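You operate a simulated robot arm through the tools that you are given. There is no shell and no other tool. Be economical: measure what you need, move in short steps, check, and stop when the job is done.

Carry out the task below with a simulated robot arm. There is one attempt and no reset: what you move stays moved.

JOB
Grease the middle of the blue pad with the dabber, from the tin.
Fine: First haul the hook up level with the tow grip; put the dabber back. Set down upright: grease dabber. A coat counts when it lies all over at full strength: go over it till it gets no stronger.
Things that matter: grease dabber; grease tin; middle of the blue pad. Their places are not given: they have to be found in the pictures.

The check looks at the end state, three seconds after you hand in, the way a careful person would. Anything else that was tipped, shoved, dropped, spilled or broken makes it a failure.

ROBOT AND FRAMES
A 6-joint arm with a two-finger parallel gripper, fixed in place. Base frame: the origin is at the foot of the arm, x ahead of it, y to its left, z up; the work surface is at about z = 60. Readings come in cm, rad, newtons and seconds.
With the tool pointing down near the work surface it reaches from about 12 to 84 cm from the base axis. Its first joint turns from -2.007 to 2.007 rad. Payload 4.2 kg.
The TCP is the grasp point between the finger pads, 2.3 cm short of the fingertips. In the tool frame z runs along the fingers and y along their closing line. Largest opening 9.4 cm; finger width 3.8, thickness 1; the body of the gripper, 5.4 by 9.6 cm, starts 3.9 cm behind the TCP.
Orientation is that of the tool frame in the base frame, as a unit quaternion [x, y, z, w]. With the fingers straight down and closing along the base's y, the tool's x points along the base's -x, its y along +y and its z along -z.

CONTROLS
- The arm moves only by the tool nudge_tool. Its argument "targets" is a list of rows, each an object (a shift or turn left out is 0, a gripper value left out holds the last) with "rotation": the turn, a rotation vector about the tool's x, y, z in units of 4 degrees (1.0 is 4 degrees), a list of three; "xyz": the shift along the tool's x, y, z in units of 25 mm (1.0 is 25 mm), a list of three; "hand": the opening, from 0 (shut) to 1 (fully open). In form: [{"rotation": [wx, wy, wz], "xyz": [dx, dy, dz], "hand": hand}, ...]. A call has 1 to 8 rows; each row shifts and turns the commanded pose from where the row before left it, along the tool's axes as they then stand. A call with a number of a shift or a turn outside -1 to 1 is refused whole. A row lasts 0.2 s, in which the tool goes at most 5 cm and 0.15 rad; a call with a longer step from one row to the next is refused whole, and so is a gripper value outside its range. Where a pose cannot be reached the arm comes as near as it can. A force on the tool above 40 N (or 10 N above the force at the start of the call, whichever is more), or a blocked arm, ends the call early, and 0.2 s more pass. The fingers move at their own pace (about 10.8 cm/s each) and stop on an object; they squeeze with about 27 N. The grip force told is the motor's: it shows also when the fingers shut on nothing. Time passes only in rows, and 0.2 s behind the last, so rows that do not move let the fingers close. The reply holds the time, the measured pose of the TCP, the force on the tool along the base axes, the opening and the grip force, in the units named above and with some noise, with the torque about the TCP (base axes, N m) and any sound that the robot's microphone picked up.
- Cameras (640 x 400 px; columns grow to the right, rows downward): "scene" is fixed at [21.42, -49.66, 121.67]; the picture's right is [0.56, -0.83, 0.00], its down [-0.17, -0.12, -0.98] and it looks along [0.81, 0.55, -0.21] (base axes); focal length 214 px, centre (320, 200). "wrist" rides on the gripper at [8.6, 1.6, -7.4] in the tool frame; the picture's right is [-0.18, 0.98, 0.00], its down [-0.58, -0.11, -0.81] and it looks along [-0.79, -0.15, 0.59] (tool axes); focal length 243 px, centre (320, 200).
- camera(camera): a new picture of that camera. No time passes.
- move_column(by): slides the trunk up (or, below 0, down) by that many cm; the arm rides with it, the base frame stays. It gives what a move gives, with no picture.
- probe_pixels(camera, pixels): for up to 12 pixels [column, row] of the newest picture of that camera ("zoom" is the newest enlarged one), the place [x, y, z] in the base frame of the surface seen there, good to about 0.3 cm, but the place of the scene camera against the robot may be out by one fixed shift of up to 1.2 cm in any direction. No time passes.
- close_up(camera, box): a new picture of the part [left, top, right, bottom] of that camera's present view, enlarged. No time passes.
- close_job(): hands the job in; it is judged then, once.

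Go step by step. Measure first, check grasps and placings, and put right what went wrong. The budget is 80 turns and 34 pictures, counting those below and the enlarged ones. Unless the task says otherwise, let go and move clear before handing in, and close with one line.

The tools are called after "Call:" as name(argument=value, ...) on one line, values as JSON. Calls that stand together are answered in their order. nudge_tool: Moves the arm, as the interface text tells. Its arguments: {"type":"object","properties":{"targets":{"type":"array"}},"required":["targets"]} The other tools are called the same way: move_column (by) slides the trunk up or down; camera (camera) takes a picture; probe_pixels (camera, pixels) gives the place of the surface under pixels of a picture; close_up (camera, box) takes an enlarged picture of a part of a camera's view; close_job () hands the job in.

At the start:

```text
time_s: 0.0
tcp_pos: [57.14, -19.01, 133.08]
ee_rot: [0.0, 1.0, 0.0, 0.001]
wrist_force: [0.1, 0.2, 0.3]
ft_torque: [0.02, 0.02, 0.03]
opening: 9.38
gripper_force: 0.0
trunk travel left (down, up): [-65.0, 34.0]
```

scene: 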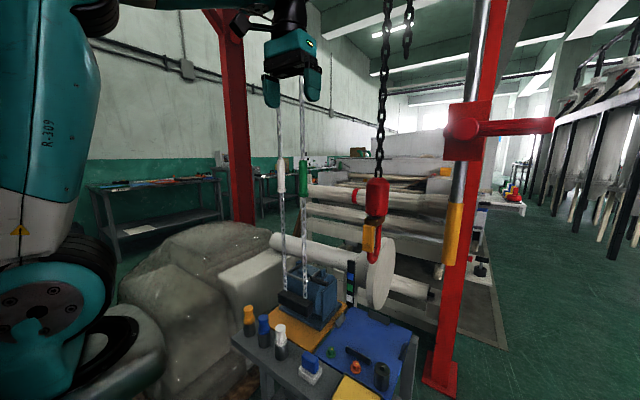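
wrist: 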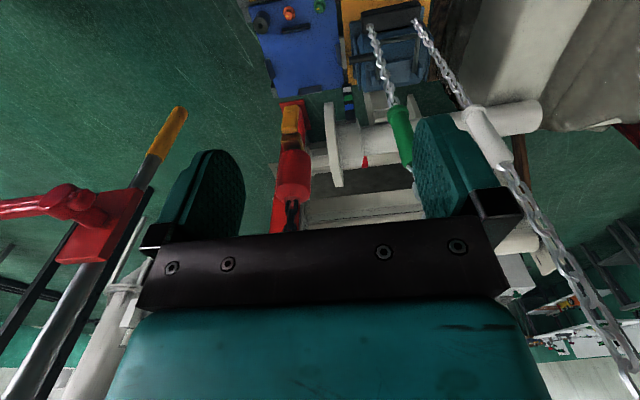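

The scene picture shows a hoist with two hand chains (white and green marker around px 281,175 and 303,175), a red hook block at (375,220), and a bench with blue pad items at the bottom. I'll enlarge both areas.

Call:
close_up(camera="scene", box=[220, 240, 440, 400])

Call:
close_up(camera="scene", box=[250, 80, 570, 280])

```text
2.50 times, centred on (330, 320) of scene
```

zoom: 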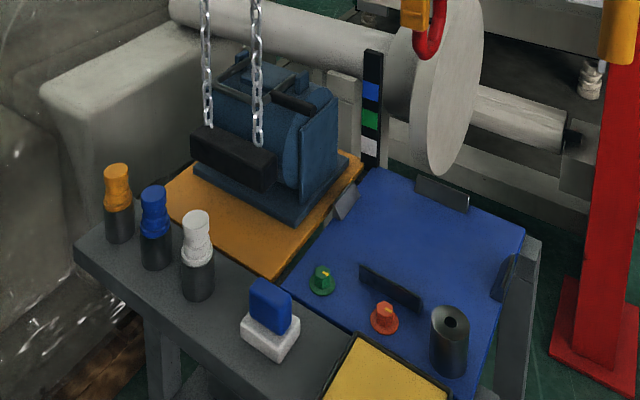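

```text
2.00 times, centred on (410, 180) of scene
```

zoom: 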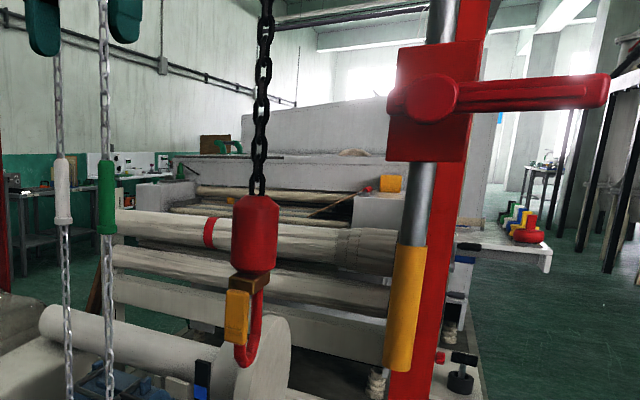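

I need better views of the bench. I'll probe key points first.

Call:
probe_pixels(camera="scene", pixels=[[281, 177], [303, 178], [284, 270], [304, 285], [376, 200], [376, 260], [455, 230], [463, 125], [545, 125], [310, 362], [365, 335], [355, 392]])

Call:
close_up(camera="wrist", box=[240, 0, 480, 150])

Call:
close_up(camera="scene", box=[280, 330, 400, 400])

```text
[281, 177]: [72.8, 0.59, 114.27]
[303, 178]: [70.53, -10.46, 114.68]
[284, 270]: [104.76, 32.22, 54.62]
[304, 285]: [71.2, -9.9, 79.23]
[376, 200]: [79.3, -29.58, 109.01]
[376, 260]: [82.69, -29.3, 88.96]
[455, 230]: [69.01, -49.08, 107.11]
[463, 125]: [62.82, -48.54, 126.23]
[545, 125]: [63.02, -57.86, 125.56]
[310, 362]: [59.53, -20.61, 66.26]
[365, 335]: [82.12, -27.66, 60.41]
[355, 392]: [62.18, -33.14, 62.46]
```

```text
2.67 times, centred on (360, 75) of wrist
```

zoom: 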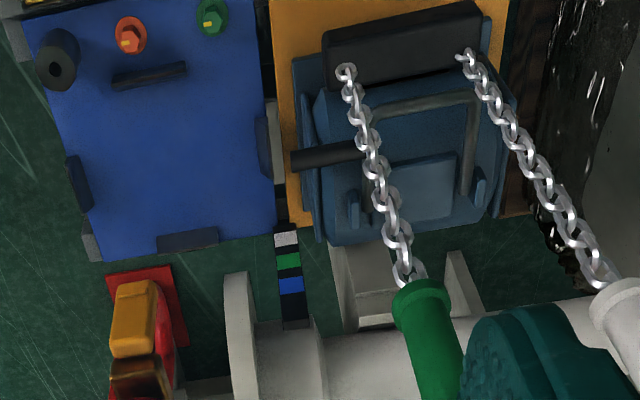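

```text
5.33 times, centred on (340, 365) of scene
```

zoom: 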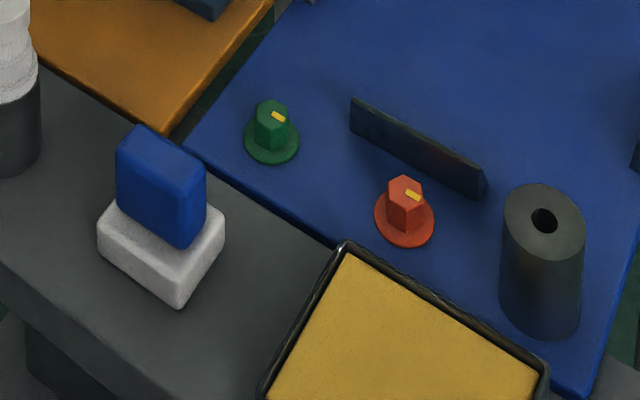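

The dabber looks like the blue-handled foam block (scene 310,362) and the tin the yellow-filled tray (355,392). I'll look more closely at the red grip on its rod, the yellow band and the hook.

Call:
close_up(camera="scene", box=[340, 0, 580, 150])

Call:
close_up(camera="scene", box=[350, 150, 510, 280])

Call:
probe_pixels(camera="scene", pixels=[[455, 206], [449, 260], [477, 20], [470, 90], [500, 128], [530, 128], [467, 155], [376, 182], [369, 240], [376, 264], [412, 5], [382, 150]])

Call:
close_up(camera="scene", box=[180, 0, 340, 120])

```text
2.67 times, centred on (460, 75) of scene
```

zoom: 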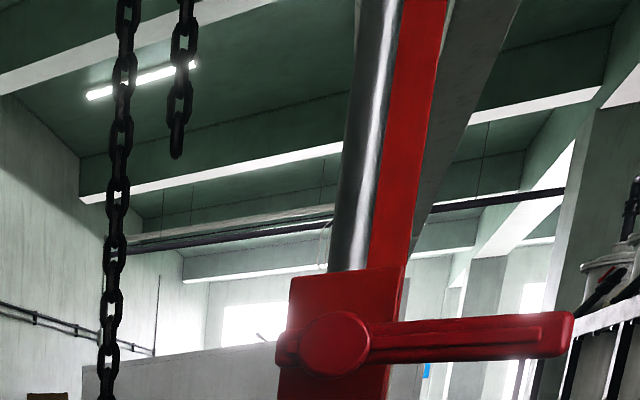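

```text
3.08 times, centred on (430, 215) of scene
```

zoom: 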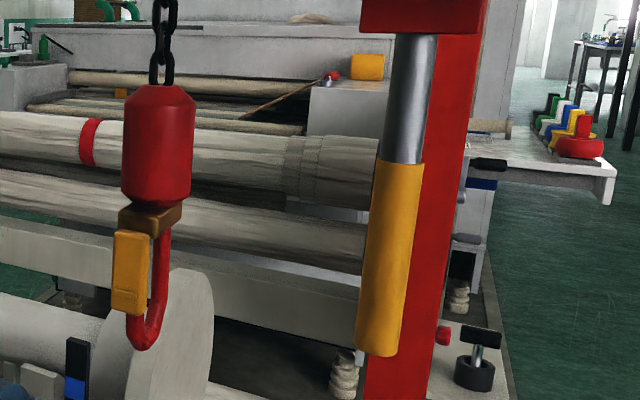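

```text
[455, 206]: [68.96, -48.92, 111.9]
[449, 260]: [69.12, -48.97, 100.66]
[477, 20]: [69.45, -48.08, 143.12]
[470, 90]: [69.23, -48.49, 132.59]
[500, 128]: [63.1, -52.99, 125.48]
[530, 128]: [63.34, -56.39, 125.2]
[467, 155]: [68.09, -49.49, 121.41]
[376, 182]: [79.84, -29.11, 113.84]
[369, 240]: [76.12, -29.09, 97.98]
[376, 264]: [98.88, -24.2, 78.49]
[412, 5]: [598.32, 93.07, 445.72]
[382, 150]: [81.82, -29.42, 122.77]
```

```text
3.33 times, centred on (260, 60) of scene
```

zoom: 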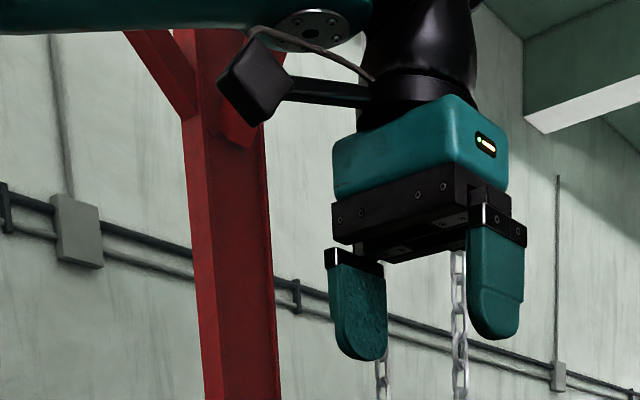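

The hook chain and a loose tail hang from something above, and there are several candidate handles: white/green chain grips, a yellow sleeve on a rod, and a red lever. I'll tilt the wrist to look up at the hoist before touching anything.

Call:
nudge_tool(targets=[{"rotation": [0, -1, 0]}, {"rotation": [0, -1, 0]}, {"rotation": [0, -1, 0]}, {"rotation": [0, -1, 0]}, {"rotation": [0, -1, 0]}, {"rotation": [0, -1, 0]}, {"rotation": [0, -1, 0]}, {"rotation": [0, -1, 0]}])

Call:
nudge_tool(targets=[{"rotation": [0, -1, 0]}, {"rotation": [0, -1, 0]}, {"rotation": [0, -1, 0]}, {"rotation": [0, -1, 0]}, {"rotation": [0, -1, 0]}, {"rotation": [0, -1, 0]}, {"rotation": [0, -1, 0]}, {"rotation": [0, -1, 0]}])

Call:
camera(camera="wrist")

```text
time_s: 1.8
tcp_pos: [59.1, -19.99, 138.6]
ee_rot: [0.0, 0.97, 0.004, 0.243]
wrist_force: [-0.7, 0.9, 0.4]
ft_torque: [-0.01, 0.03, 0.02]
opening: 9.41
gripper_force: 0.0
out of reach, approached as far as the arm can: row 4, 6, 7, 8
trunk travel left (down, up): [-65.0, 34.0]
```

```text
time_s: 3.6
tcp_pos: [63.18, -21.83, 150.04]
ee_rot: [0.001, 0.865, 0.004, 0.502]
wrist_force: [-0.2, 0.0, 0.3]
ft_torque: [0.0, -0.01, -0.03]
opening: 9.39
gripper_force: 0.1
out of reach, approached as far as the arm can: row 1, 2, 3, 4, 5, 6, 7, 8
trunk travel left (down, up): [-65.0, 34.0]
```

```text
24 pictures are left
```

wrist: 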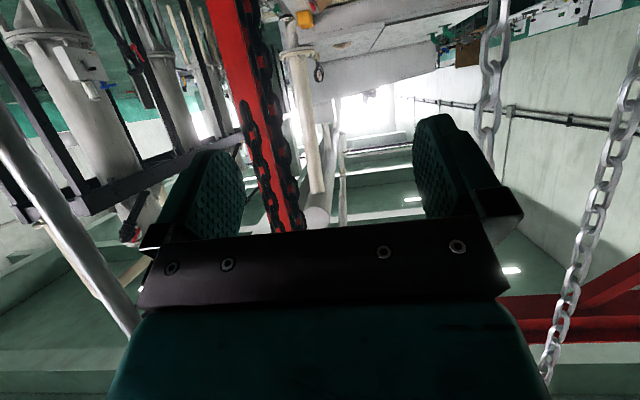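

The picture is upside down (its bottom is up); the gripper hides the top of the hoist, but the rod (left) and both silver chains go on upward. I'll lower and withdraw to a workable height to look at the red lever and yellow sleeve from nearby.

Call:
nudge_tool(targets=[{"xyz": [1, 0, 0]}, {"xyz": [1, 0, 0]}, {"xyz": [1, 0, 0]}, {"xyz": [1, 0, 0]}, {"xyz": [1, 0, 0]}, {"xyz": [1, 0, 0]}, {"xyz": [1, 0, 0]}, {"xyz": [1, 0, 0]}])

Call:
camera(camera="wrist")

```text
time_s: 5.4
tcp_pos: [62.37, -24.33, 149.66]
ee_rot: [0.002, 0.865, 0.003, 0.502]
wrist_force: [-0.1, 0.4, 0.4]
ft_torque: [0.02, 0.02, 0.0]
opening: 9.42
gripper_force: 0.1
out of reach, approached as far as the arm can: row 1, 2, 3, 4, 5, 6, 7, 8
trunk travel left (down, up): [-65.0, 34.0]
```

```text
23 pictures are left
```

wrist: 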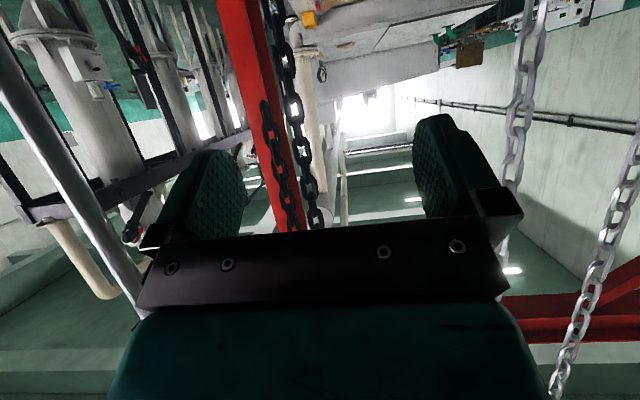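

The arm is near a limit at this height, so the trunk should carry it down. I'll lower it by 30 cm.

Call:
move_column(by=-30)

Call:
camera(camera="scene")

Call:
camera(camera="wrist")

```text
time_s: 8.4
tcp_pos: [62.43, -24.3, 119.7]
ee_rot: [0.002, 0.865, 0.003, 0.502]
wrist_force: [-0.2, 0.7, 0.0]
ft_torque: [-0.01, 0.01, -0.02]
opening: 9.42
gripper_force: 0.2
trunk travel left (down, up): [-35.0, 64.0]
```

```text
22 pictures are left
```

scene: 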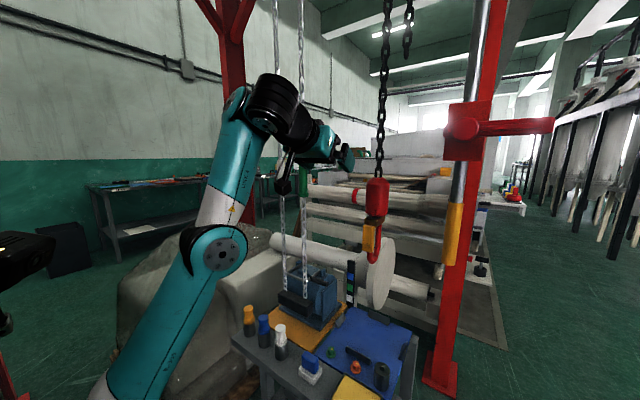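

```text
21 pictures are left
```

wrist: 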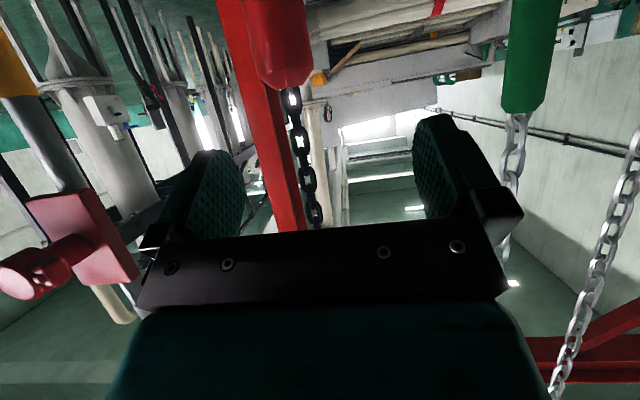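

The trunk move worked and the view is clear: green chain grip at wrist px (530,50), yellow sleeve end at (15,60). I'll probe these with the wrist camera to get true positions.

Call:
probe_pixels(camera="wrist", pixels=[[530, 30], [530, 70], [524, 105], [280, 60], [284, 10], [15, 60], [20, 92], [55, 150], [80, 240], [20, 275], [516, 140], [604, 230]])

Call:
probe_pixels(camera="scene", pixels=[[303, 170], [303, 193], [455, 206], [376, 182], [463, 125], [376, 200], [302, 60], [276, 30], [310, 362], [302, 371], [360, 385], [340, 398]])

```text
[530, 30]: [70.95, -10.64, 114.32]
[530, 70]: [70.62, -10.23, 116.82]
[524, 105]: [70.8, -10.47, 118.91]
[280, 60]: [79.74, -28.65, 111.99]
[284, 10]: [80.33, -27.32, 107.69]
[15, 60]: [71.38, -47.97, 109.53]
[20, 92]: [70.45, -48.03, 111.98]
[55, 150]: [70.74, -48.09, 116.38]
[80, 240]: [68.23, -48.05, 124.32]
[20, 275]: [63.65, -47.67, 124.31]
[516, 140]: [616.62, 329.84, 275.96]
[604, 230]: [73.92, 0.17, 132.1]
```

```text
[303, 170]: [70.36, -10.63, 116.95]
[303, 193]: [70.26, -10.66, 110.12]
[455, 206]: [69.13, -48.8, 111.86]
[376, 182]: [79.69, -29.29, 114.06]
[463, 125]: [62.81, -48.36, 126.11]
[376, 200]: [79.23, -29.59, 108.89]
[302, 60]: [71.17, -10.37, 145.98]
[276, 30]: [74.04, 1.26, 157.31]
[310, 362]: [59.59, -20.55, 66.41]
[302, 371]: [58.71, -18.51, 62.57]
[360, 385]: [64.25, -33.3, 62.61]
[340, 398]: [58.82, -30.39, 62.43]
```

Green grip centre is about (72,-10.4,114), spanning z≈109–119. As a cautious test of which handle hauls the hook, I'll first step sideways in front of it.

Call:
nudge_tool(targets=[{"xyz": [0, 1, 0]}, {"xyz": [0, 1, 0]}, {"xyz": [0, 1, 0]}, {"xyz": [0, 1, 0]}])

```text
time_s: 9.4
tcp_pos: [63.13, -14.58, 121.27]
ee_rot: [0.001, 0.865, 0.004, 0.502]
wrist_force: [0.1, -0.3, -0.3]
ft_torque: [-0.01, 0.02, -0.01]
opening: 9.38
gripper_force: 0.0
out of reach, approached as far as the arm can: row 1, 2, 3
trunk travel left (down, up): [-35.0, 64.0]
```

Call:
nudge_tool(targets=[{"xyz": [0.1, 0.8, 0.8]}, {"xyz": [0.1, 0.8, 0.8]}])

```text
time_s: 10.0
tcp_pos: [66.84, -10.73, 119.53]
ee_rot: [0.0, 0.865, 0.004, 0.501]
wrist_force: [0.3, -0.6, 0.9]
ft_torque: [0.03, -0.02, -0.01]
opening: 9.4
gripper_force: 0.1
out of reach, approached as far as the arm can: row 1, 2
trunk travel left (down, up): [-35.0, 64.0]
```

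Movement tracks fine. Advancing onto the green grip now.

Call:
nudge_tool(targets=[{"xyz": [0.19, 0.1, 0.88]}, {"xyz": [0.19, 0, 0.88]}, {"xyz": [0.19, 0, 0.88]}])

Call:
camera(camera="wrist")

```text
time_s: 10.8
tcp_pos: [70.04, -9.3, 117.22]
ee_rot: [0.003, 0.868, 0.001, 0.496]
wrist_force: [0.6, 0.0, -0.1]
ft_torque: [0.0, -0.04, 0.0]
opening: 9.41
gripper_force: 0.1
out of reach, approached as far as the arm can: row 1, 2, 3
trunk travel left (down, up): [-35.0, 64.0]
```

```text
20 pictures are left
```

wrist: 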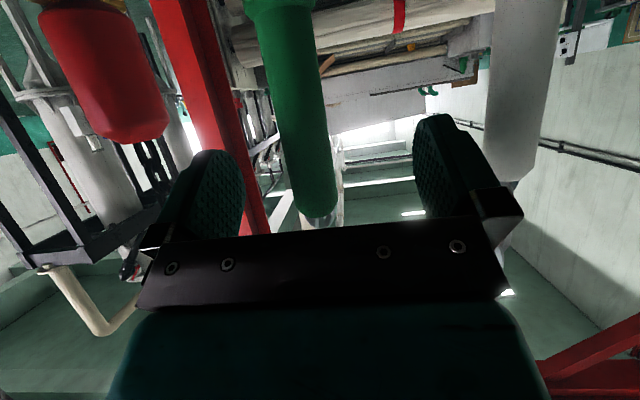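

Green grip sits between the fingers slightly left. I'll advance another 2 cm and centre.

Call:
nudge_tool(targets=[{"xyz": [0.2, -0.25, 0.6]}, {"xyz": [0.2, -0.2, 0.6]}])

```text
time_s: 11.4
tcp_pos: [70.13, -9.26, 117.2]
ee_rot: [0.002, 0.868, 0.002, 0.496]
wrist_force: [0.1, 0.2, 0.1]
ft_torque: [-0.01, -0.02, -0.01]
opening: 9.39
gripper_force: 0.1
out of reach, approached as far as the arm can: row 1, 2
trunk travel left (down, up): [-35.0, 64.0]
```

The arm needs a lower trunk to reach this low with tilted fingers. I'll lower it 10 cm and lift the hand back by arm motion.

Call:
move_column(by=-10)

Call:
nudge_tool(targets=[{"xyz": [-0.7, -0.2, -0.1]}, {"xyz": [-0.7, -0.2, -0.1]}, {"xyz": [-0.7, 0, 0.2]}])

```text
time_s: 12.7
tcp_pos: [70.07, -9.32, 107.21]
ee_rot: [0.002, 0.868, 0.002, 0.496]
wrist_force: [0.3, 0.1, 0.5]
ft_torque: [-0.03, 0.01, 0.01]
opening: 9.39
gripper_force: 0.1
trunk travel left (down, up): [-25.0, 74.0]
```

```text
time_s: 13.5
tcp_pos: [72.33, -10.42, 111.24]
ee_rot: [0.004, 0.871, 0.007, 0.491]
wrist_force: [-16.6, -1.4, -9.0]
ft_torque: [0.08, -1.22, 0.12]
opening: 9.41
gripper_force: 0.1
trunk travel left (down, up): [-25.0, 74.0]
stopped in row 3: the force on the tool passed its limit at 99 N (the readings are from after the stop); the commanded pose is now the measured one
```

The palm's upper edge touched the grip. I'll back off 1 cm and then close on it.

Call:
nudge_tool(targets=[{"xyz": [0, 0, -0.45]}, {"hand": 0}, {"hand": 0}, {"hand": 0}, {"hand": 0}])

Call:
camera(camera="scene")

```text
time_s: 14.7
tcp_pos: [71.5, -10.16, 111.77]
ee_rot: [0.0, 0.872, 0.007, 0.49]
wrist_force: [8.1, 38.9, 2.3]
ft_torque: [0.71, -0.34, 0.3]
opening: 3.02
gripper_force: 45.0
trunk travel left (down, up): [-25.0, 74.0]
```

```text
19 pictures are left
```

scene: 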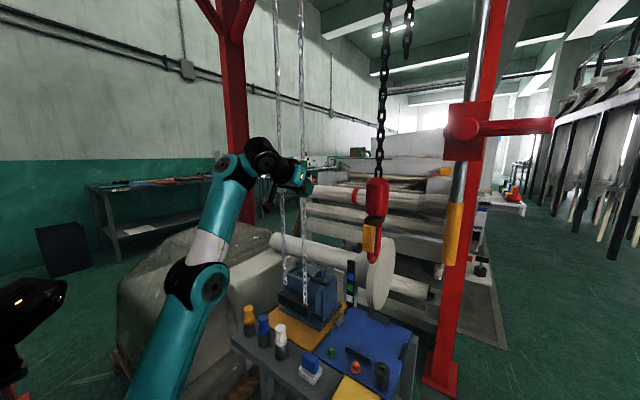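

Gripped with some side load (+y 39 N); I'll ease +y a bit and then pull down gently in small steps.

Call:
nudge_tool(targets=[{"xyz": [0, 0.1, 0]}, {"xyz": [0.17, 0, 0.1]}, {"xyz": [0.17, 0, 0.1]}, {"xyz": [0.17, 0, 0.1]}, {"xyz": [0.17, 0, 0.1]}])

Call:
probe_pixels(camera="scene", pixels=[[376, 182], [376, 200]])

```text
time_s: 15.9
tcp_pos: [71.45, -10.08, 109.71]
ee_rot: [0.002, 0.871, 0.006, 0.491]
wrist_force: [18.3, 13.7, 2.7]
ft_torque: [0.13, -0.6, -0.13]
opening: 3.02
gripper_force: 45.2
trunk travel left (down, up): [-25.0, 74.0]
```

```text
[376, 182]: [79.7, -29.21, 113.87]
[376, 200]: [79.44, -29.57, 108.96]
```

The green grip followed about 2 cm with little resistance. I'll check with a close-up whether the hook moved.

Call:
close_up(camera="scene", box=[250, 150, 490, 300])

Call:
probe_pixels(camera="zoom", pixels=[[335, 90], [335, 110], [335, 80], [335, 280], [312, 200]])

```text
2.67 times, centred on (370, 225) of scene
```

zoom: 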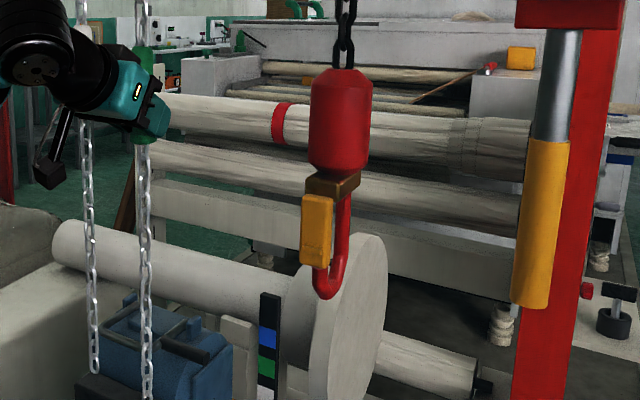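

```text
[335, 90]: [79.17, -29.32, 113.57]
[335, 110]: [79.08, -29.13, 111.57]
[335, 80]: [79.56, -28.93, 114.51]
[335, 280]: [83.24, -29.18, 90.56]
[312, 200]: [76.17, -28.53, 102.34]
```

The hook seems to have risen about 0.6 cm (block top row 177.7→174.8). I'll pull the green grip further to confirm.

Call:
nudge_tool(targets=[{"xyz": [0.34, 0, 0.15]}, {"xyz": [0.34, 0, 0.15]}, {"xyz": [0.34, 0, 0.15]}, {"xyz": [0.34, 0, 0.15]}, {"xyz": [0.34, 0, 0.15]}, {"xyz": [0.34, 0, 0.15]}, {"xyz": [0.34, 0, 0.15]}, {"xyz": [0.34, 0, 0.15]}])

Call:
camera(camera="scene")

```text
time_s: 16.5
tcp_pos: [71.47, -10.06, 107.88]
ee_rot: [0.002, 0.872, 0.002, 0.49]
wrist_force: [25.5, 5.5, 3.3]
ft_torque: [0.17, -0.9, -0.24]
opening: 3.02
gripper_force: 44.3
trunk travel left (down, up): [-25.0, 74.0]
stopped in row 2: the force on the tool passed its limit at 42 N (the readings are from after the stop); the commanded pose is now the measured one
```

```text
17 pictures are left
```

scene: 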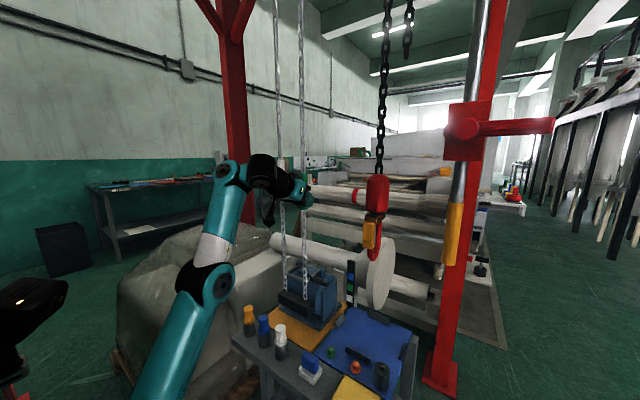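

White grip rose (row 177→163) as green came down, so it's one loop; the hook also rises. I'll measure the ratio with a close-up.

Call:
close_up(camera="scene", box=[350, 150, 510, 280])

Call:
probe_pixels(camera="scene", pixels=[[376, 177], [376, 179], [376, 182], [376, 255], [376, 258], [281, 158], [281, 170], [281, 182], [303, 205], [303, 209], [290, 294], [303, 297]])

```text
3.08 times, centred on (430, 215) of scene
```

zoom: 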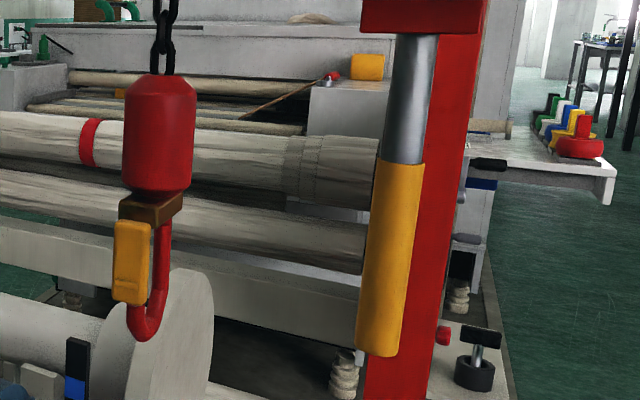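

```text
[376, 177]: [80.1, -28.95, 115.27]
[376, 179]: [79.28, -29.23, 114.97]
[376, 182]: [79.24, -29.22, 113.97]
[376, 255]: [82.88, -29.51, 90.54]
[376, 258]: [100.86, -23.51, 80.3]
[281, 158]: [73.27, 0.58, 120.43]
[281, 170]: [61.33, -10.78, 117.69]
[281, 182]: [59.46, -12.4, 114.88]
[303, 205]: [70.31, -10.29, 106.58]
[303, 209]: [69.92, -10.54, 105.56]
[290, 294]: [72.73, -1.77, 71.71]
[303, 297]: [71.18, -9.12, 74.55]
```

Hook rose ≈1 cm for ≈3.9 cm of pull (ratio ≈ 1:4); the yellow grip on the rod (z≈100–112.5) stays put. Green hauls up, so I'll ease the x load and then pull on straight down with the trunk.

Call:
nudge_tool(targets=[{"xyz": [-0.08, 0, 0.14]}, {}])

Call:
move_column(by=-4)

```text
time_s: 17.1
tcp_pos: [71.5, -10.04, 108.16]
ee_rot: [0.001, 0.871, 0.006, 0.492]
wrist_force: [-16.0, 6.6, 2.7]
ft_torque: [0.11, 0.59, 0.34]
opening: 3.02
gripper_force: 45.0
trunk travel left (down, up): [-25.0, 74.0]
```

```text
time_s: 18.0
tcp_pos: [71.46, -9.97, 104.12]
ee_rot: [0.002, 0.87, 0.004, 0.492]
wrist_force: [-31.2, 9.5, 2.5]
ft_torque: [0.11, 0.47, 0.2]
opening: 3.03
gripper_force: 44.7
trunk travel left (down, up): [-21.0, 78.0]
```

Call:
nudge_tool(targets=[{"xyz": [0.02, -0.03, -0.06]}, {}])

Call:
move_column(by=-5)

Call:
camera(camera="scene")

```text
time_s: 18.6
tcp_pos: [71.42, -10.09, 104.06]
ee_rot: [0.001, 0.871, 0.004, 0.491]
wrist_force: [-13.1, 12.4, 5.0]
ft_torque: [0.17, 0.17, 0.07]
opening: 3.02
gripper_force: 44.4
trunk travel left (down, up): [-21.0, 78.0]
```

```text
time_s: 19.5
tcp_pos: [71.48, -10.02, 99.17]
ee_rot: [0.001, 0.872, 0.005, 0.49]
wrist_force: [-3.6, 14.2, 4.4]
ft_torque: [0.16, 0.01, 0.17]
opening: 2.98
gripper_force: 45.4
trunk travel left (down, up): [-16.0, 83.0]
```

```text
15 pictures are left
```

scene: 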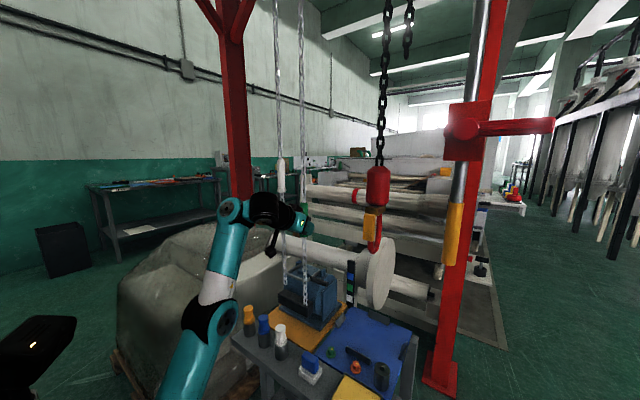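

Hook has risen to rows 166–253 (≈3.2 cm) and the white grip hasn't moved (rows 157–192), so green alone hauls. I'll open the hand and see if green and hook hold.

Call:
nudge_tool(targets=[{"hand": 0.5}, {"hand": 0.6}, {"hand": 0.6}, {"hand": 0.6}])

Call:
close_up(camera="scene", box=[250, 90, 570, 290])

Call:
probe_pixels(camera="zoom", pixels=[[252, 160], [252, 170], [252, 320], [245, 240], [245, 290], [410, 230], [410, 345], [62, 140], [62, 200], [108, 225], [108, 245], [106, 280]])

```text
time_s: 20.5
tcp_pos: [71.53, -10.17, 99.11]
ee_rot: [0.002, 0.872, 0.004, 0.49]
wrist_force: [0.0, -0.1, 0.4]
ft_torque: [-0.01, 0.0, -0.01]
opening: 5.65
gripper_force: 0.0
trunk travel left (down, up): [-16.0, 83.0]
```

```text
2.00 times, centred on (410, 190) of scene
```

zoom: 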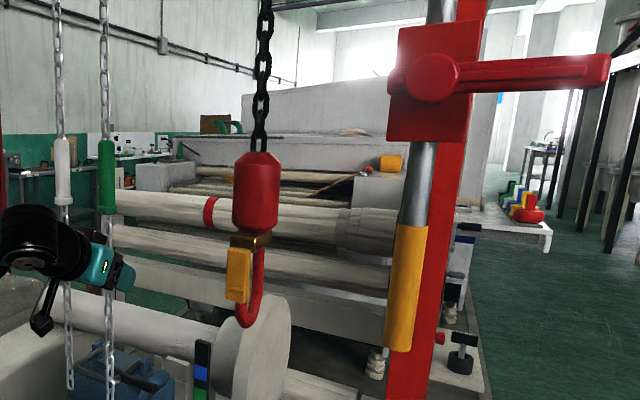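

```text
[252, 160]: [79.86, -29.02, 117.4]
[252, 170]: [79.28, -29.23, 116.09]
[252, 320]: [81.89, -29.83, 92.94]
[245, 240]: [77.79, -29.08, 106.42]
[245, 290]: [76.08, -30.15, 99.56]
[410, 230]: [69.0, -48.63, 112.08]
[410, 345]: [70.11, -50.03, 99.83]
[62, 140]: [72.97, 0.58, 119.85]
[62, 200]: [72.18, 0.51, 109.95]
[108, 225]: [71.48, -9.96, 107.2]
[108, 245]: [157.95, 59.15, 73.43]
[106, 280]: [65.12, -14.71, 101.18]
```

Green springs back up while the hook holds: it's a ratchet, so strokes can be repeated. Before choosing the height I want a closer look at the red lever/yellow sleeve assembly.

Call:
close_up(camera="scene", box=[436, 92, 564, 172])

Call:
probe_pixels(camera="zoom", pixels=[[60, 180], [150, 100], [150, 170], [240, 180], [350, 170], [450, 165], [560, 165], [210, 60], [210, 300], [100, 300], [290, 60], [150, 215]])

```text
5.00 times, centred on (500, 132) of scene
```

zoom: 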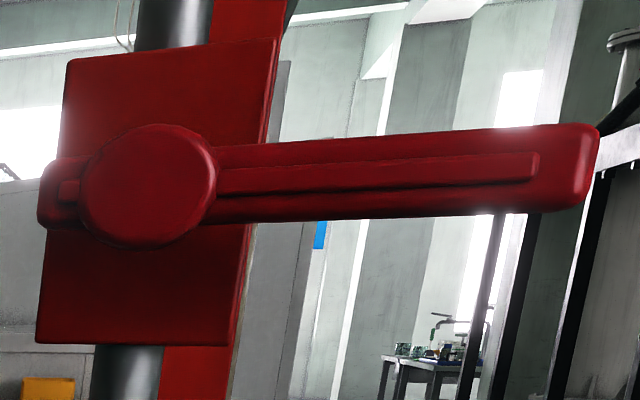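

```text
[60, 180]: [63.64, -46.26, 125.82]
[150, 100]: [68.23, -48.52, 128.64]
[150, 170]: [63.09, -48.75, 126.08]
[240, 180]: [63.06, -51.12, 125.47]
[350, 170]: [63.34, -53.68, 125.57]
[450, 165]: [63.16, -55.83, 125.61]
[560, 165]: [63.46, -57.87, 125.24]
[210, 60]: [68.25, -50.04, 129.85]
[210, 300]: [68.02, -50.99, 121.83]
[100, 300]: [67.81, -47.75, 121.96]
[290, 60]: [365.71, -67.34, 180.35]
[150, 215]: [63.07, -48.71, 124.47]
```

The red piece is a pivoted lever; the yellow sleeve hanging at the end of the rod (z≈99.3–112.6, middle 106) is the grip to match. The hook proper is now ≈92–104, so about 8 cm more. I'll go up for another stroke on green.

Call:
nudge_tool(targets=[{"hand": 0.85}, {"hand": 0.85}])

Call:
move_column(by=13)

Call:
nudge_tool(targets=[{"hand": 0}, {"hand": 0}, {"hand": 0}, {"hand": 0}])

```text
time_s: 21.1
tcp_pos: [71.41, -10.14, 99.11]
ee_rot: [0.003, 0.872, 0.003, 0.49]
wrist_force: [-0.2, -0.2, 0.1]
ft_torque: [0.03, 0.01, 0.0]
opening: 7.99
gripper_force: 0.0
trunk travel left (down, up): [-16.0, 83.0]
```

```text
time_s: 22.7
tcp_pos: [71.5, -10.2, 112.16]
ee_rot: [0.002, 0.872, 0.004, 0.49]
wrist_force: [0.1, 0.1, -0.3]
ft_torque: [0.03, 0.01, 0.0]
opening: 8.0
gripper_force: 0.0
trunk travel left (down, up): [-29.0, 70.0]
```

```text
time_s: 23.7
tcp_pos: [71.62, -10.26, 112.01]
ee_rot: [0.001, 0.872, 0.004, 0.49]
wrist_force: [1.7, 12.0, 0.8]
ft_torque: [0.35, -0.06, 0.04]
opening: 3.01
gripper_force: 45.1
trunk travel left (down, up): [-29.0, 70.0]
```

Gripped cleanly with low load. Pulling 16 cm with the trunk in two parts.

Call:
move_column(by=-8)

Call:
move_column(by=-8)

Call:
camera(camera="scene")

Call:
probe_pixels(camera="scene", pixels=[[377, 152], [377, 156], [377, 160], [376, 236], [376, 238], [376, 240], [376, 242], [376, 233], [370, 208], [370, 212], [370, 228], [303, 250]])

```text
time_s: 24.8
tcp_pos: [71.56, -10.12, 104.03]
ee_rot: [0.001, 0.872, 0.004, 0.49]
wrist_force: [3.4, 19.0, 2.7]
ft_torque: [0.42, -0.12, 0.16]
opening: 2.98
gripper_force: 45.4
trunk travel left (down, up): [-21.0, 78.0]
```

```text
time_s: 25.7
tcp_pos: [71.44, -10.11, 97.99]
ee_rot: [-0.004, 0.869, 0.002, 0.494]
wrist_force: [19.5, 15.3, 15.4]
ft_torque: [0.24, -1.67, 0.15]
opening: 3.04
gripper_force: 45.0
trunk travel left (down, up): [-14.6, 84.4]
stopped: the force on the tool passed its limit at 66 N (the readings are from after the stop); the commanded pose is now the measured one
```

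```text
12 pictures are left
```

scene: 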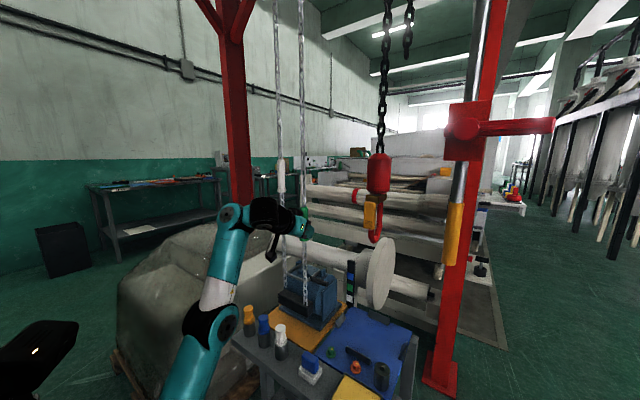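

```text
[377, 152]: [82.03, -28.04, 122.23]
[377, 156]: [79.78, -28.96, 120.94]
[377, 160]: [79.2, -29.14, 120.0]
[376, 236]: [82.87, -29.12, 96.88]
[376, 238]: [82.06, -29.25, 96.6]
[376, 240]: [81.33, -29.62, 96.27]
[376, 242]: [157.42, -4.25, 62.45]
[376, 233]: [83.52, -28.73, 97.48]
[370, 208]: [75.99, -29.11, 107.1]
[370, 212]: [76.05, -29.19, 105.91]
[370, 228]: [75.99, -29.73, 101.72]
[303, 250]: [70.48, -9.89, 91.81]
```

The stroke ended at about 14 cm; the hook is now ≈96–108. One more full stroke brings it to ≈99.5–111.5, matching the yellow grip. Releasing and going again.

Call:
nudge_tool(targets=[{"hand": 0.85}, {"hand": 0.85}, {"hand": 0.85}])

Call:
move_column(by=14)

Call:
nudge_tool(targets=[{"hand": 0}, {"hand": 0}, {"hand": 0}, {"hand": 0}])

Call:
move_column(by=-8)

Call:
move_column(by=-5.3)

```text
time_s: 26.5
tcp_pos: [71.44, -10.43, 98.03]
ee_rot: [-0.001, 0.87, 0.003, 0.494]
wrist_force: [-0.1, 0.6, -0.7]
ft_torque: [0.03, 0.02, 0.02]
opening: 8.02
gripper_force: 0.1
trunk travel left (down, up): [-14.6, 84.4]
```

```text
time_s: 28.2
tcp_pos: [71.46, -10.29, 111.96]
ee_rot: [-0.001, 0.87, 0.003, 0.494]
wrist_force: [0.3, 0.4, 0.5]
ft_torque: [-0.04, -0.01, -0.03]
opening: 7.98
gripper_force: 0.2
trunk travel left (down, up): [-28.6, 70.4]
```

```text
time_s: 29.2
tcp_pos: [71.37, -10.02, 111.91]
ee_rot: [-0.002, 0.87, 0.002, 0.493]
wrist_force: [1.8, 18.5, 1.0]
ft_torque: [0.43, -0.07, 0.26]
opening: 3.01
gripper_force: 44.7
trunk travel left (down, up): [-28.6, 70.4]
```

```text
time_s: 30.3
tcp_pos: [71.43, -10.04, 103.94]
ee_rot: [-0.001, 0.87, 0.002, 0.493]
wrist_force: [4.8, 28.4, 3.2]
ft_torque: [0.56, -0.28, 0.17]
opening: 3.03
gripper_force: 45.2
trunk travel left (down, up): [-20.6, 78.4]
```

```text
time_s: 31.3
tcp_pos: [71.45, -10.0, 98.63]
ee_rot: [-0.002, 0.87, 0.003, 0.493]
wrist_force: [5.5, 27.0, 3.2]
ft_torque: [0.55, -0.2, 0.15]
opening: 2.99
gripper_force: 45.0
trunk travel left (down, up): [-15.3, 83.7]
```

Hook should be at the grip's level now. I'll let go, withdraw, and check.

Call:
nudge_tool(targets=[{"hand": 0.85}, {"hand": 0.85}, {"hand": 0.85}, {"xyz": [0.5, 0, -0.85]}, {"xyz": [0.5, 0, -0.85]}, {"xyz": [0.5, 0, -0.85]}, {"xyz": [0.5, 0, -0.85]}])

Call:
close_up(camera="scene", box=[350, 130, 510, 280])

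Call:
probe_pixels(camera="scene", pixels=[[377, 228], [377, 231], [377, 225], [371, 196], [371, 200], [371, 222], [455, 205], [455, 262], [377, 146], [377, 190]])

```text
time_s: 32.9
tcp_pos: [63.05, -10.41, 101.55]
ee_rot: [0.0, 0.87, 0.002, 0.492]
wrist_force: [0.8, -0.3, -0.6]
ft_torque: [-0.02, 0.01, 0.0]
opening: 8.01
gripper_force: 0.0
out of reach, approached as far as the arm can: row 5, 6, 7
trunk travel left (down, up): [-15.3, 83.7]
```

```text
2.67 times, centred on (430, 205) of scene
```

zoom: 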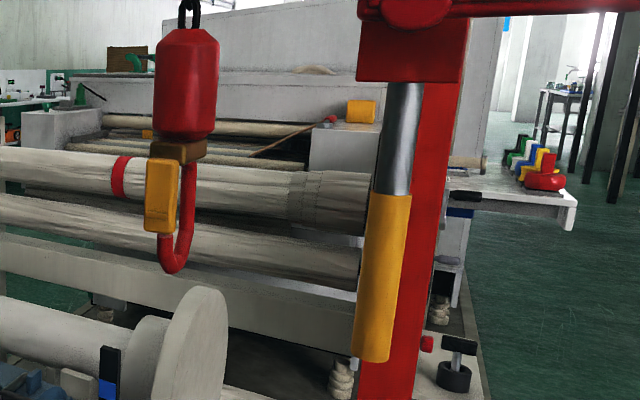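

```text
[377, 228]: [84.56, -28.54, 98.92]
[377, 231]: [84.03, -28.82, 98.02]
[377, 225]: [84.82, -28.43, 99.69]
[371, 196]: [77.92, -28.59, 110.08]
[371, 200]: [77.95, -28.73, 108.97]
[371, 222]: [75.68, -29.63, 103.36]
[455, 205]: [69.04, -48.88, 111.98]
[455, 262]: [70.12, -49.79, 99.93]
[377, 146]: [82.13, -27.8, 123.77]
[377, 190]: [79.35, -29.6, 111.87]
```

Hook proper spans about z 98–111 against the yellow grip's 99.3–112.6: level. Now I'll turn the tool back to straight down.

Call:
nudge_tool(targets=[{"rotation": [0, 1, 0], "xyz": [0.3, 0, -0.5]}, {"rotation": [0, 1, 0], "xyz": [0.3, 0, -0.5]}, {"rotation": [0, 1, 0], "xyz": [0.3, 0, -0.5]}, {"rotation": [0, 1, 0]}, {"rotation": [0, 1, 0]}, {"rotation": [0, 1, 0]}, {"rotation": [0, 1, 0]}, {"rotation": [0, 1, 0]}])

Call:
nudge_tool(targets=[{"rotation": [0, 1, 0]}, {"rotation": [0, 1, 0]}, {"rotation": [0, 1, 0]}, {"rotation": [0, 1, 0]}, {"rotation": [0, 1, 0]}, {"rotation": [0, 1, 0]}, {"rotation": [0, 0.7, 0]}])

```text
time_s: 34.3
tcp_pos: [60.26, -10.71, 102.91]
ee_rot: [0.0, 0.944, 0.001, 0.33]
wrist_force: [50.8, 6.9, -17.9]
ft_torque: [-0.18, -2.03, -1.29]
opening: 8.0
gripper_force: 0.0
out of reach, approached as far as the arm can: row 2, 3
trunk travel left (down, up): [-15.3, 83.7]
stopped in row 6: the force on the tool passed its limit at 191 N (the readings are from after the stop); the commanded pose is now the measured one
```

```text
time_s: 34.6
tcp_pos: [60.36, -10.65, 102.3]
ee_rot: [0.002, 0.948, 0.002, 0.318]
wrist_force: [23.3, 11.0, -8.7]
ft_torque: [-0.19, -0.83, -1.67]
opening: 7.98
gripper_force: 0.1
out of reach, approached as far as the arm can: row 1
trunk travel left (down, up): [-15.3, 83.7]
stopped in row 1: the force on the tool passed its limit at 65 N (the readings are from after the stop); the commanded pose is now the measured one
```

Something was touched (force +x). I'll look before moving.

Call:
close_up(camera="scene", box=[160, 130, 400, 400])

```text
1.48 times, centred on (280, 265) of scene
```

zoom: 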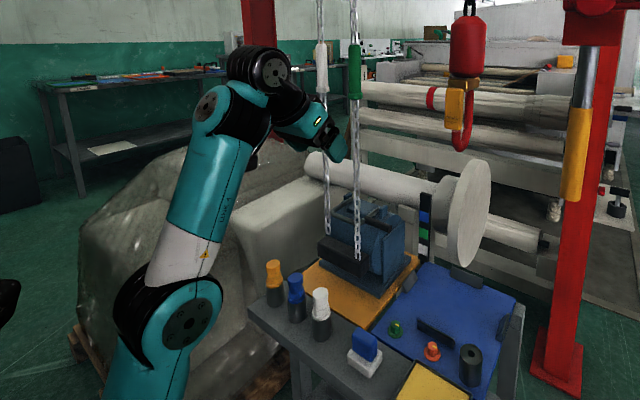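

It looks like the hand's camera bracket folded against the forearm, because the forearm points steeply up. I'll undo a little rotation, raise the trunk, and then lower the hand by arm motion to open the elbow.

Call:
nudge_tool(targets=[{"rotation": [0, -0.8, 0], "xyz": [0, 0, 0.3]}, {}])

Call:
move_column(by=25)

Call:
nudge_tool(targets=[{"xyz": [0.63, 0, 0.77]}, {"xyz": [0.63, 0, 0.77]}, {"xyz": [0.63, 0, 0.77]}, {"xyz": [0.63, 0, 0.77]}])

```text
time_s: 35.2
tcp_pos: [60.71, -10.7, 101.67]
ee_rot: [-0.001, 0.94, 0.002, 0.342]
wrist_force: [0.1, -0.8, 0.2]
ft_torque: [-0.01, 0.01, 0.0]
opening: 7.97
gripper_force: 0.0
trunk travel left (down, up): [-15.3, 83.7]
```

```text
time_s: 37.8
tcp_pos: [60.63, -10.78, 126.59]
ee_rot: [-0.001, 0.94, 0.002, 0.342]
wrist_force: [-0.2, 0.2, 0.9]
ft_torque: [0.0, 0.04, 0.0]
opening: 8.01
gripper_force: 0.1
trunk travel left (down, up): [-40.3, 58.7]
```

```text
time_s: 38.8
tcp_pos: [61.23, -10.38, 119.03]
ee_rot: [0.0, 0.94, 0.001, 0.34]
wrist_force: [-0.6, 0.9, -0.1]
ft_torque: [0.02, -0.03, 0.01]
opening: 7.99
gripper_force: 0.0
out of reach, approached as far as the arm can: row 3, 4
trunk travel left (down, up): [-40.3, 58.7]
```

Call:
nudge_tool(targets=[{"rotation": [0, 0.8, 0], "xyz": [0.2, 0, 0.3]}, {"rotation": [0, 0.8, 0], "xyz": [0.2, 0, 0.3]}, {"rotation": [0, 0.8, 0], "xyz": [0.2, 0, 0.3]}, {"rotation": [0, 0.8, 0], "xyz": [0.2, 0, 0.3]}])

```text
time_s: 39.8
tcp_pos: [61.34, -10.52, 115.48]
ee_rot: [0.001, 0.972, 0.001, 0.234]
wrist_force: [-0.5, 0.2, -0.4]
ft_torque: [-0.04, 0.0, 0.01]
opening: 7.97
gripper_force: 0.0
trunk travel left (down, up): [-40.3, 58.7]
```

Call:
nudge_tool(targets=[{"rotation": [0, 0.9, 0], "xyz": [0.2, -0.5, 0.5]}, {"rotation": [0, 0.9, 0], "xyz": [0.2, -0.5, 0.5]}, {"rotation": [0, 0.9, 0], "xyz": [0.1, -0.5, 0.5]}, {"rotation": [0, 0.9, 0], "xyz": [0.1, -0.5, 0.5]}, {"rotation": [0, 0.9, 0], "xyz": [0.1, -0.5, 0.5]}, {"rotation": [0, 0.9, 0], "xyz": [0.1, -0.5, 0.5]}, {"rotation": [0, 0.9, 0], "xyz": [0, -0.5, 0.5]}, {"rotation": [0, 0.5, 0], "xyz": [0, -0.5, 0.5]}])

Call:
camera(camera="wrist")

```text
time_s: 41.6
tcp_pos: [61.81, -20.63, 105.19]
ee_rot: [0.0, 1.0, 0.0, 0.0]
wrist_force: [0.0, -0.8, 0.5]
ft_torque: [-0.02, -0.02, 0.0]
opening: 7.95
gripper_force: 0.0
trunk travel left (down, up): [-40.3, 58.7]
```

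```text
9 pictures are left
```

wrist: 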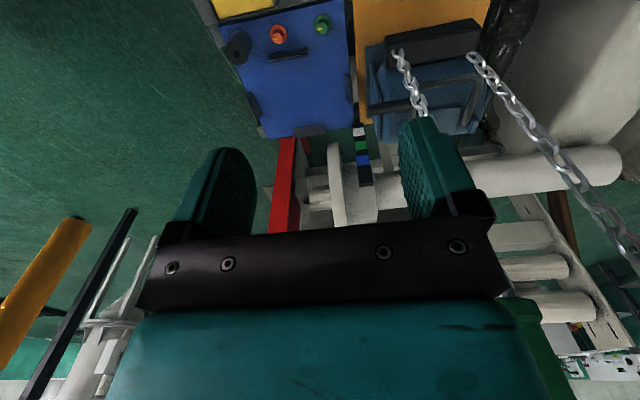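

Tool is vertical. I'll probe the pad's bars here, then back off and lower to get dabber and tin in view.

Call:
probe_pixels(camera="wrist", pixels=[[253, 105], [352, 87], [310, 131], [290, 52], [275, 10], [264, 134], [350, 120], [300, 90], [278, 35], [322, 25], [238, 48], [235, 30]])

Call:
nudge_tool(targets=[{"xyz": [0.8, -0.2, 0.9]}, {"xyz": [0.8, -0.2, 0.9]}, {"xyz": [0.8, -0.2, 0.9]}, {"xyz": [0.8, -0.2, 0.9]}, {"xyz": [0.8, -0.2, 0.9]}, {"xyz": [0.8, -0.2, 0.9]}])

Call:
camera(camera="wrist")

```text
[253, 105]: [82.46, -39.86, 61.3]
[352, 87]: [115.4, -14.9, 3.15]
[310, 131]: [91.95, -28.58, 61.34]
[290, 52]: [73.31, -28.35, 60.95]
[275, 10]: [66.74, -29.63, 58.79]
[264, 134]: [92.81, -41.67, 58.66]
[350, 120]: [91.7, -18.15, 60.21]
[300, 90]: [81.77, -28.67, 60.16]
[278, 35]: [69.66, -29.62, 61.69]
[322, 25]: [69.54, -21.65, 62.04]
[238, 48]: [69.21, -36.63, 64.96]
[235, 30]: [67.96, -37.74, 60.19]
```

```text
time_s: 43.0
tcp_pos: [49.69, -23.46, 91.49]
ee_rot: [-0.001, 1.0, 0.001, 0.0]
wrist_force: [-0.3, -0.1, -0.4]
ft_torque: [-0.06, -0.02, 0.02]
opening: 7.98
gripper_force: 0.0
trunk travel left (down, up): [-40.3, 58.7]
```

```text
8 pictures are left
```

wrist: 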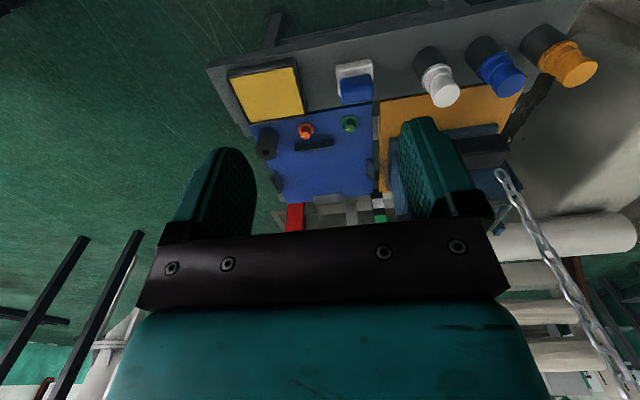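

Dabber at wrist px (355,85), tin at (268,93). Enlarging for precise measuring.

Call:
close_up(camera="wrist", box=[220, 50, 400, 215])

```text
2.42 times, centred on (310, 132) of wrist
```

zoom: 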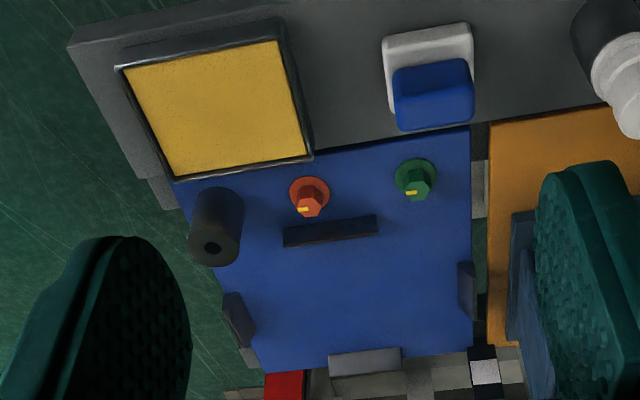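

Call:
probe_pixels(camera="zoom", pixels=[[390, 42], [468, 32], [391, 68], [470, 52], [402, 75], [466, 66], [404, 95], [470, 90], [440, 120], [430, 40], [432, 80], [472, 75]])

Call:
probe_pixels(camera="zoom", pixels=[[130, 75], [274, 46], [302, 150], [182, 170], [220, 110], [124, 64], [311, 155], [330, 235], [240, 310], [460, 285], [365, 355], [350, 295]])

```text
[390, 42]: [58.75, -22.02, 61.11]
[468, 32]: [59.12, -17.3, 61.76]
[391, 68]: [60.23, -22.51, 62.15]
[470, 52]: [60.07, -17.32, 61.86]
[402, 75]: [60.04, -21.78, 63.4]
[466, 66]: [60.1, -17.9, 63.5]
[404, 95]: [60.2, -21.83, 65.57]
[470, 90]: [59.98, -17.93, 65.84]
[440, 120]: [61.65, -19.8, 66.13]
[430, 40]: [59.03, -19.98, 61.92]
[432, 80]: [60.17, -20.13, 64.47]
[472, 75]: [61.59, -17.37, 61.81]
```

```text
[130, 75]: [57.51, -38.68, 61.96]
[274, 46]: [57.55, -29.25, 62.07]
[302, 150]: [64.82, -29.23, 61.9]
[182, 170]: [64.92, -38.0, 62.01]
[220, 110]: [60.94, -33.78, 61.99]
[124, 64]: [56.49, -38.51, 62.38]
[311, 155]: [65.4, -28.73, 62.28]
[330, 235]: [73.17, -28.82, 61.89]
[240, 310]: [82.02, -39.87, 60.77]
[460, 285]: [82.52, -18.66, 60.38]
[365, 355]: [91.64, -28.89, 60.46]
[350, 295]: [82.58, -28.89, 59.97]
```

Dabber: foam ≈5.2 cm square, handle y −21.8…−17.9, x≈60–62.4, z 62–66.3 → grasp at (61.2,−19.85,65). Tin centre (61.2,−33.9), surface z 62. Pad middle between bars ≈ (82.5,−29.2). Moving over the dabber.

Call:
nudge_tool(targets=[{"xyz": [-0.92, 0.28, 0.9]}, {"xyz": [-0.92, 0.29, 0.9]}, {"xyz": [-0.92, 0.29, 0.9]}, {"xyz": [-0.92, 0.29, 0.9]}, {"xyz": [-0.92, 0.29, 0.9]}, {"xyz": [0, 0, 0.9]}, {"xyz": [0, 0, 0.9]}])

```text
time_s: 44.6
tcp_pos: [61.5, -19.85, 75.87]
ee_rot: [-0.001, 1.0, 0.001, -0.001]
wrist_force: [-0.6, -0.4, -1.2]
ft_torque: [0.02, -0.01, 0.0]
opening: 7.99
gripper_force: 0.1
trunk travel left (down, up): [-40.3, 58.7]
```

Call:
nudge_tool(targets=[{"xyz": [0.1, 0, 0.9]}, {"xyz": [0, 0, 0.9]}, {"xyz": [0, 0, 0.9]}, {"xyz": [0, 0, 0.9]}, {"xyz": [0, 0, 0.72]}, {"hand": 0}, {"hand": 0}, {"hand": 0}])

Call:
nudge_tool(targets=[{"xyz": [0, 0, -0.4]}, {"xyz": [0, 0, -0.8]}])

Call:
close_up(camera="scene", box=[230, 240, 430, 400])

```text
time_s: 46.4
tcp_pos: [61.19, -19.6, 64.89]
ee_rot: [-0.001, 1.0, 0.0, 0.001]
wrist_force: [1.1, 0.3, -0.7]
ft_torque: [0.01, 0.04, 0.02]
opening: 4.77
gripper_force: 26.9
trunk travel left (down, up): [-40.3, 58.7]
```

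```text
time_s: 47.0
tcp_pos: [61.09, -19.73, 68.09]
ee_rot: [-0.001, 1.0, 0.001, -0.001]
wrist_force: [-0.1, -0.5, -1.2]
ft_torque: [0.0, 0.0, -0.03]
opening: 4.74
gripper_force: 27.2
trunk travel left (down, up): [-40.3, 58.7]
```

```text
2.50 times, centred on (330, 320) of scene
```

zoom: 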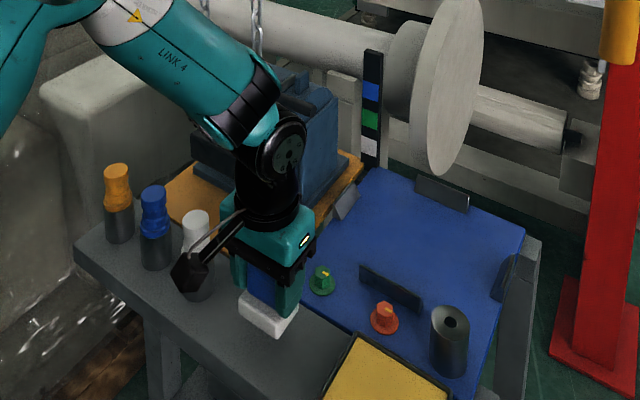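

Dabber held and lifted. I'll raise it, carry it over the tin, and lower gently until contact (expected TCP z≈66.9).

Call:
nudge_tool(targets=[{"xyz": [0, 0, -1]}, {"xyz": [0, -0.95, 0]}, {"xyz": [0, -0.95, 0]}, {"xyz": [0, -0.95, 0]}, {"xyz": [0, -0.95, 0]}, {"xyz": [0, -0.95, 0]}, {"xyz": [0, -0.92, 0]}, {"xyz": [0, 0, 0.9]}])

Call:
nudge_tool(targets=[{"xyz": [0, 0, 0.25]}, {"xyz": [0, 0, 0.15]}, {"xyz": [0, 0, 0.1]}, {"xyz": [0, 0, 0.1]}])

```text
time_s: 48.8
tcp_pos: [61.24, -34.19, 68.4]
ee_rot: [-0.001, 1.0, 0.001, 0.0]
wrist_force: [0.4, -0.3, -0.3]
ft_torque: [0.0, -0.04, -0.02]
opening: 4.77
gripper_force: 27.0
trunk travel left (down, up): [-40.3, 58.7]
```

```text
time_s: 49.8
tcp_pos: [61.13, -34.02, 66.91]
ee_rot: [0.0, 1.0, 0.001, 0.001]
wrist_force: [-3.2, 3.5, 15.2]
ft_torque: [0.08, 0.28, -0.06]
opening: 4.74
gripper_force: 26.7
trunk travel left (down, up): [-40.3, 58.7]
```

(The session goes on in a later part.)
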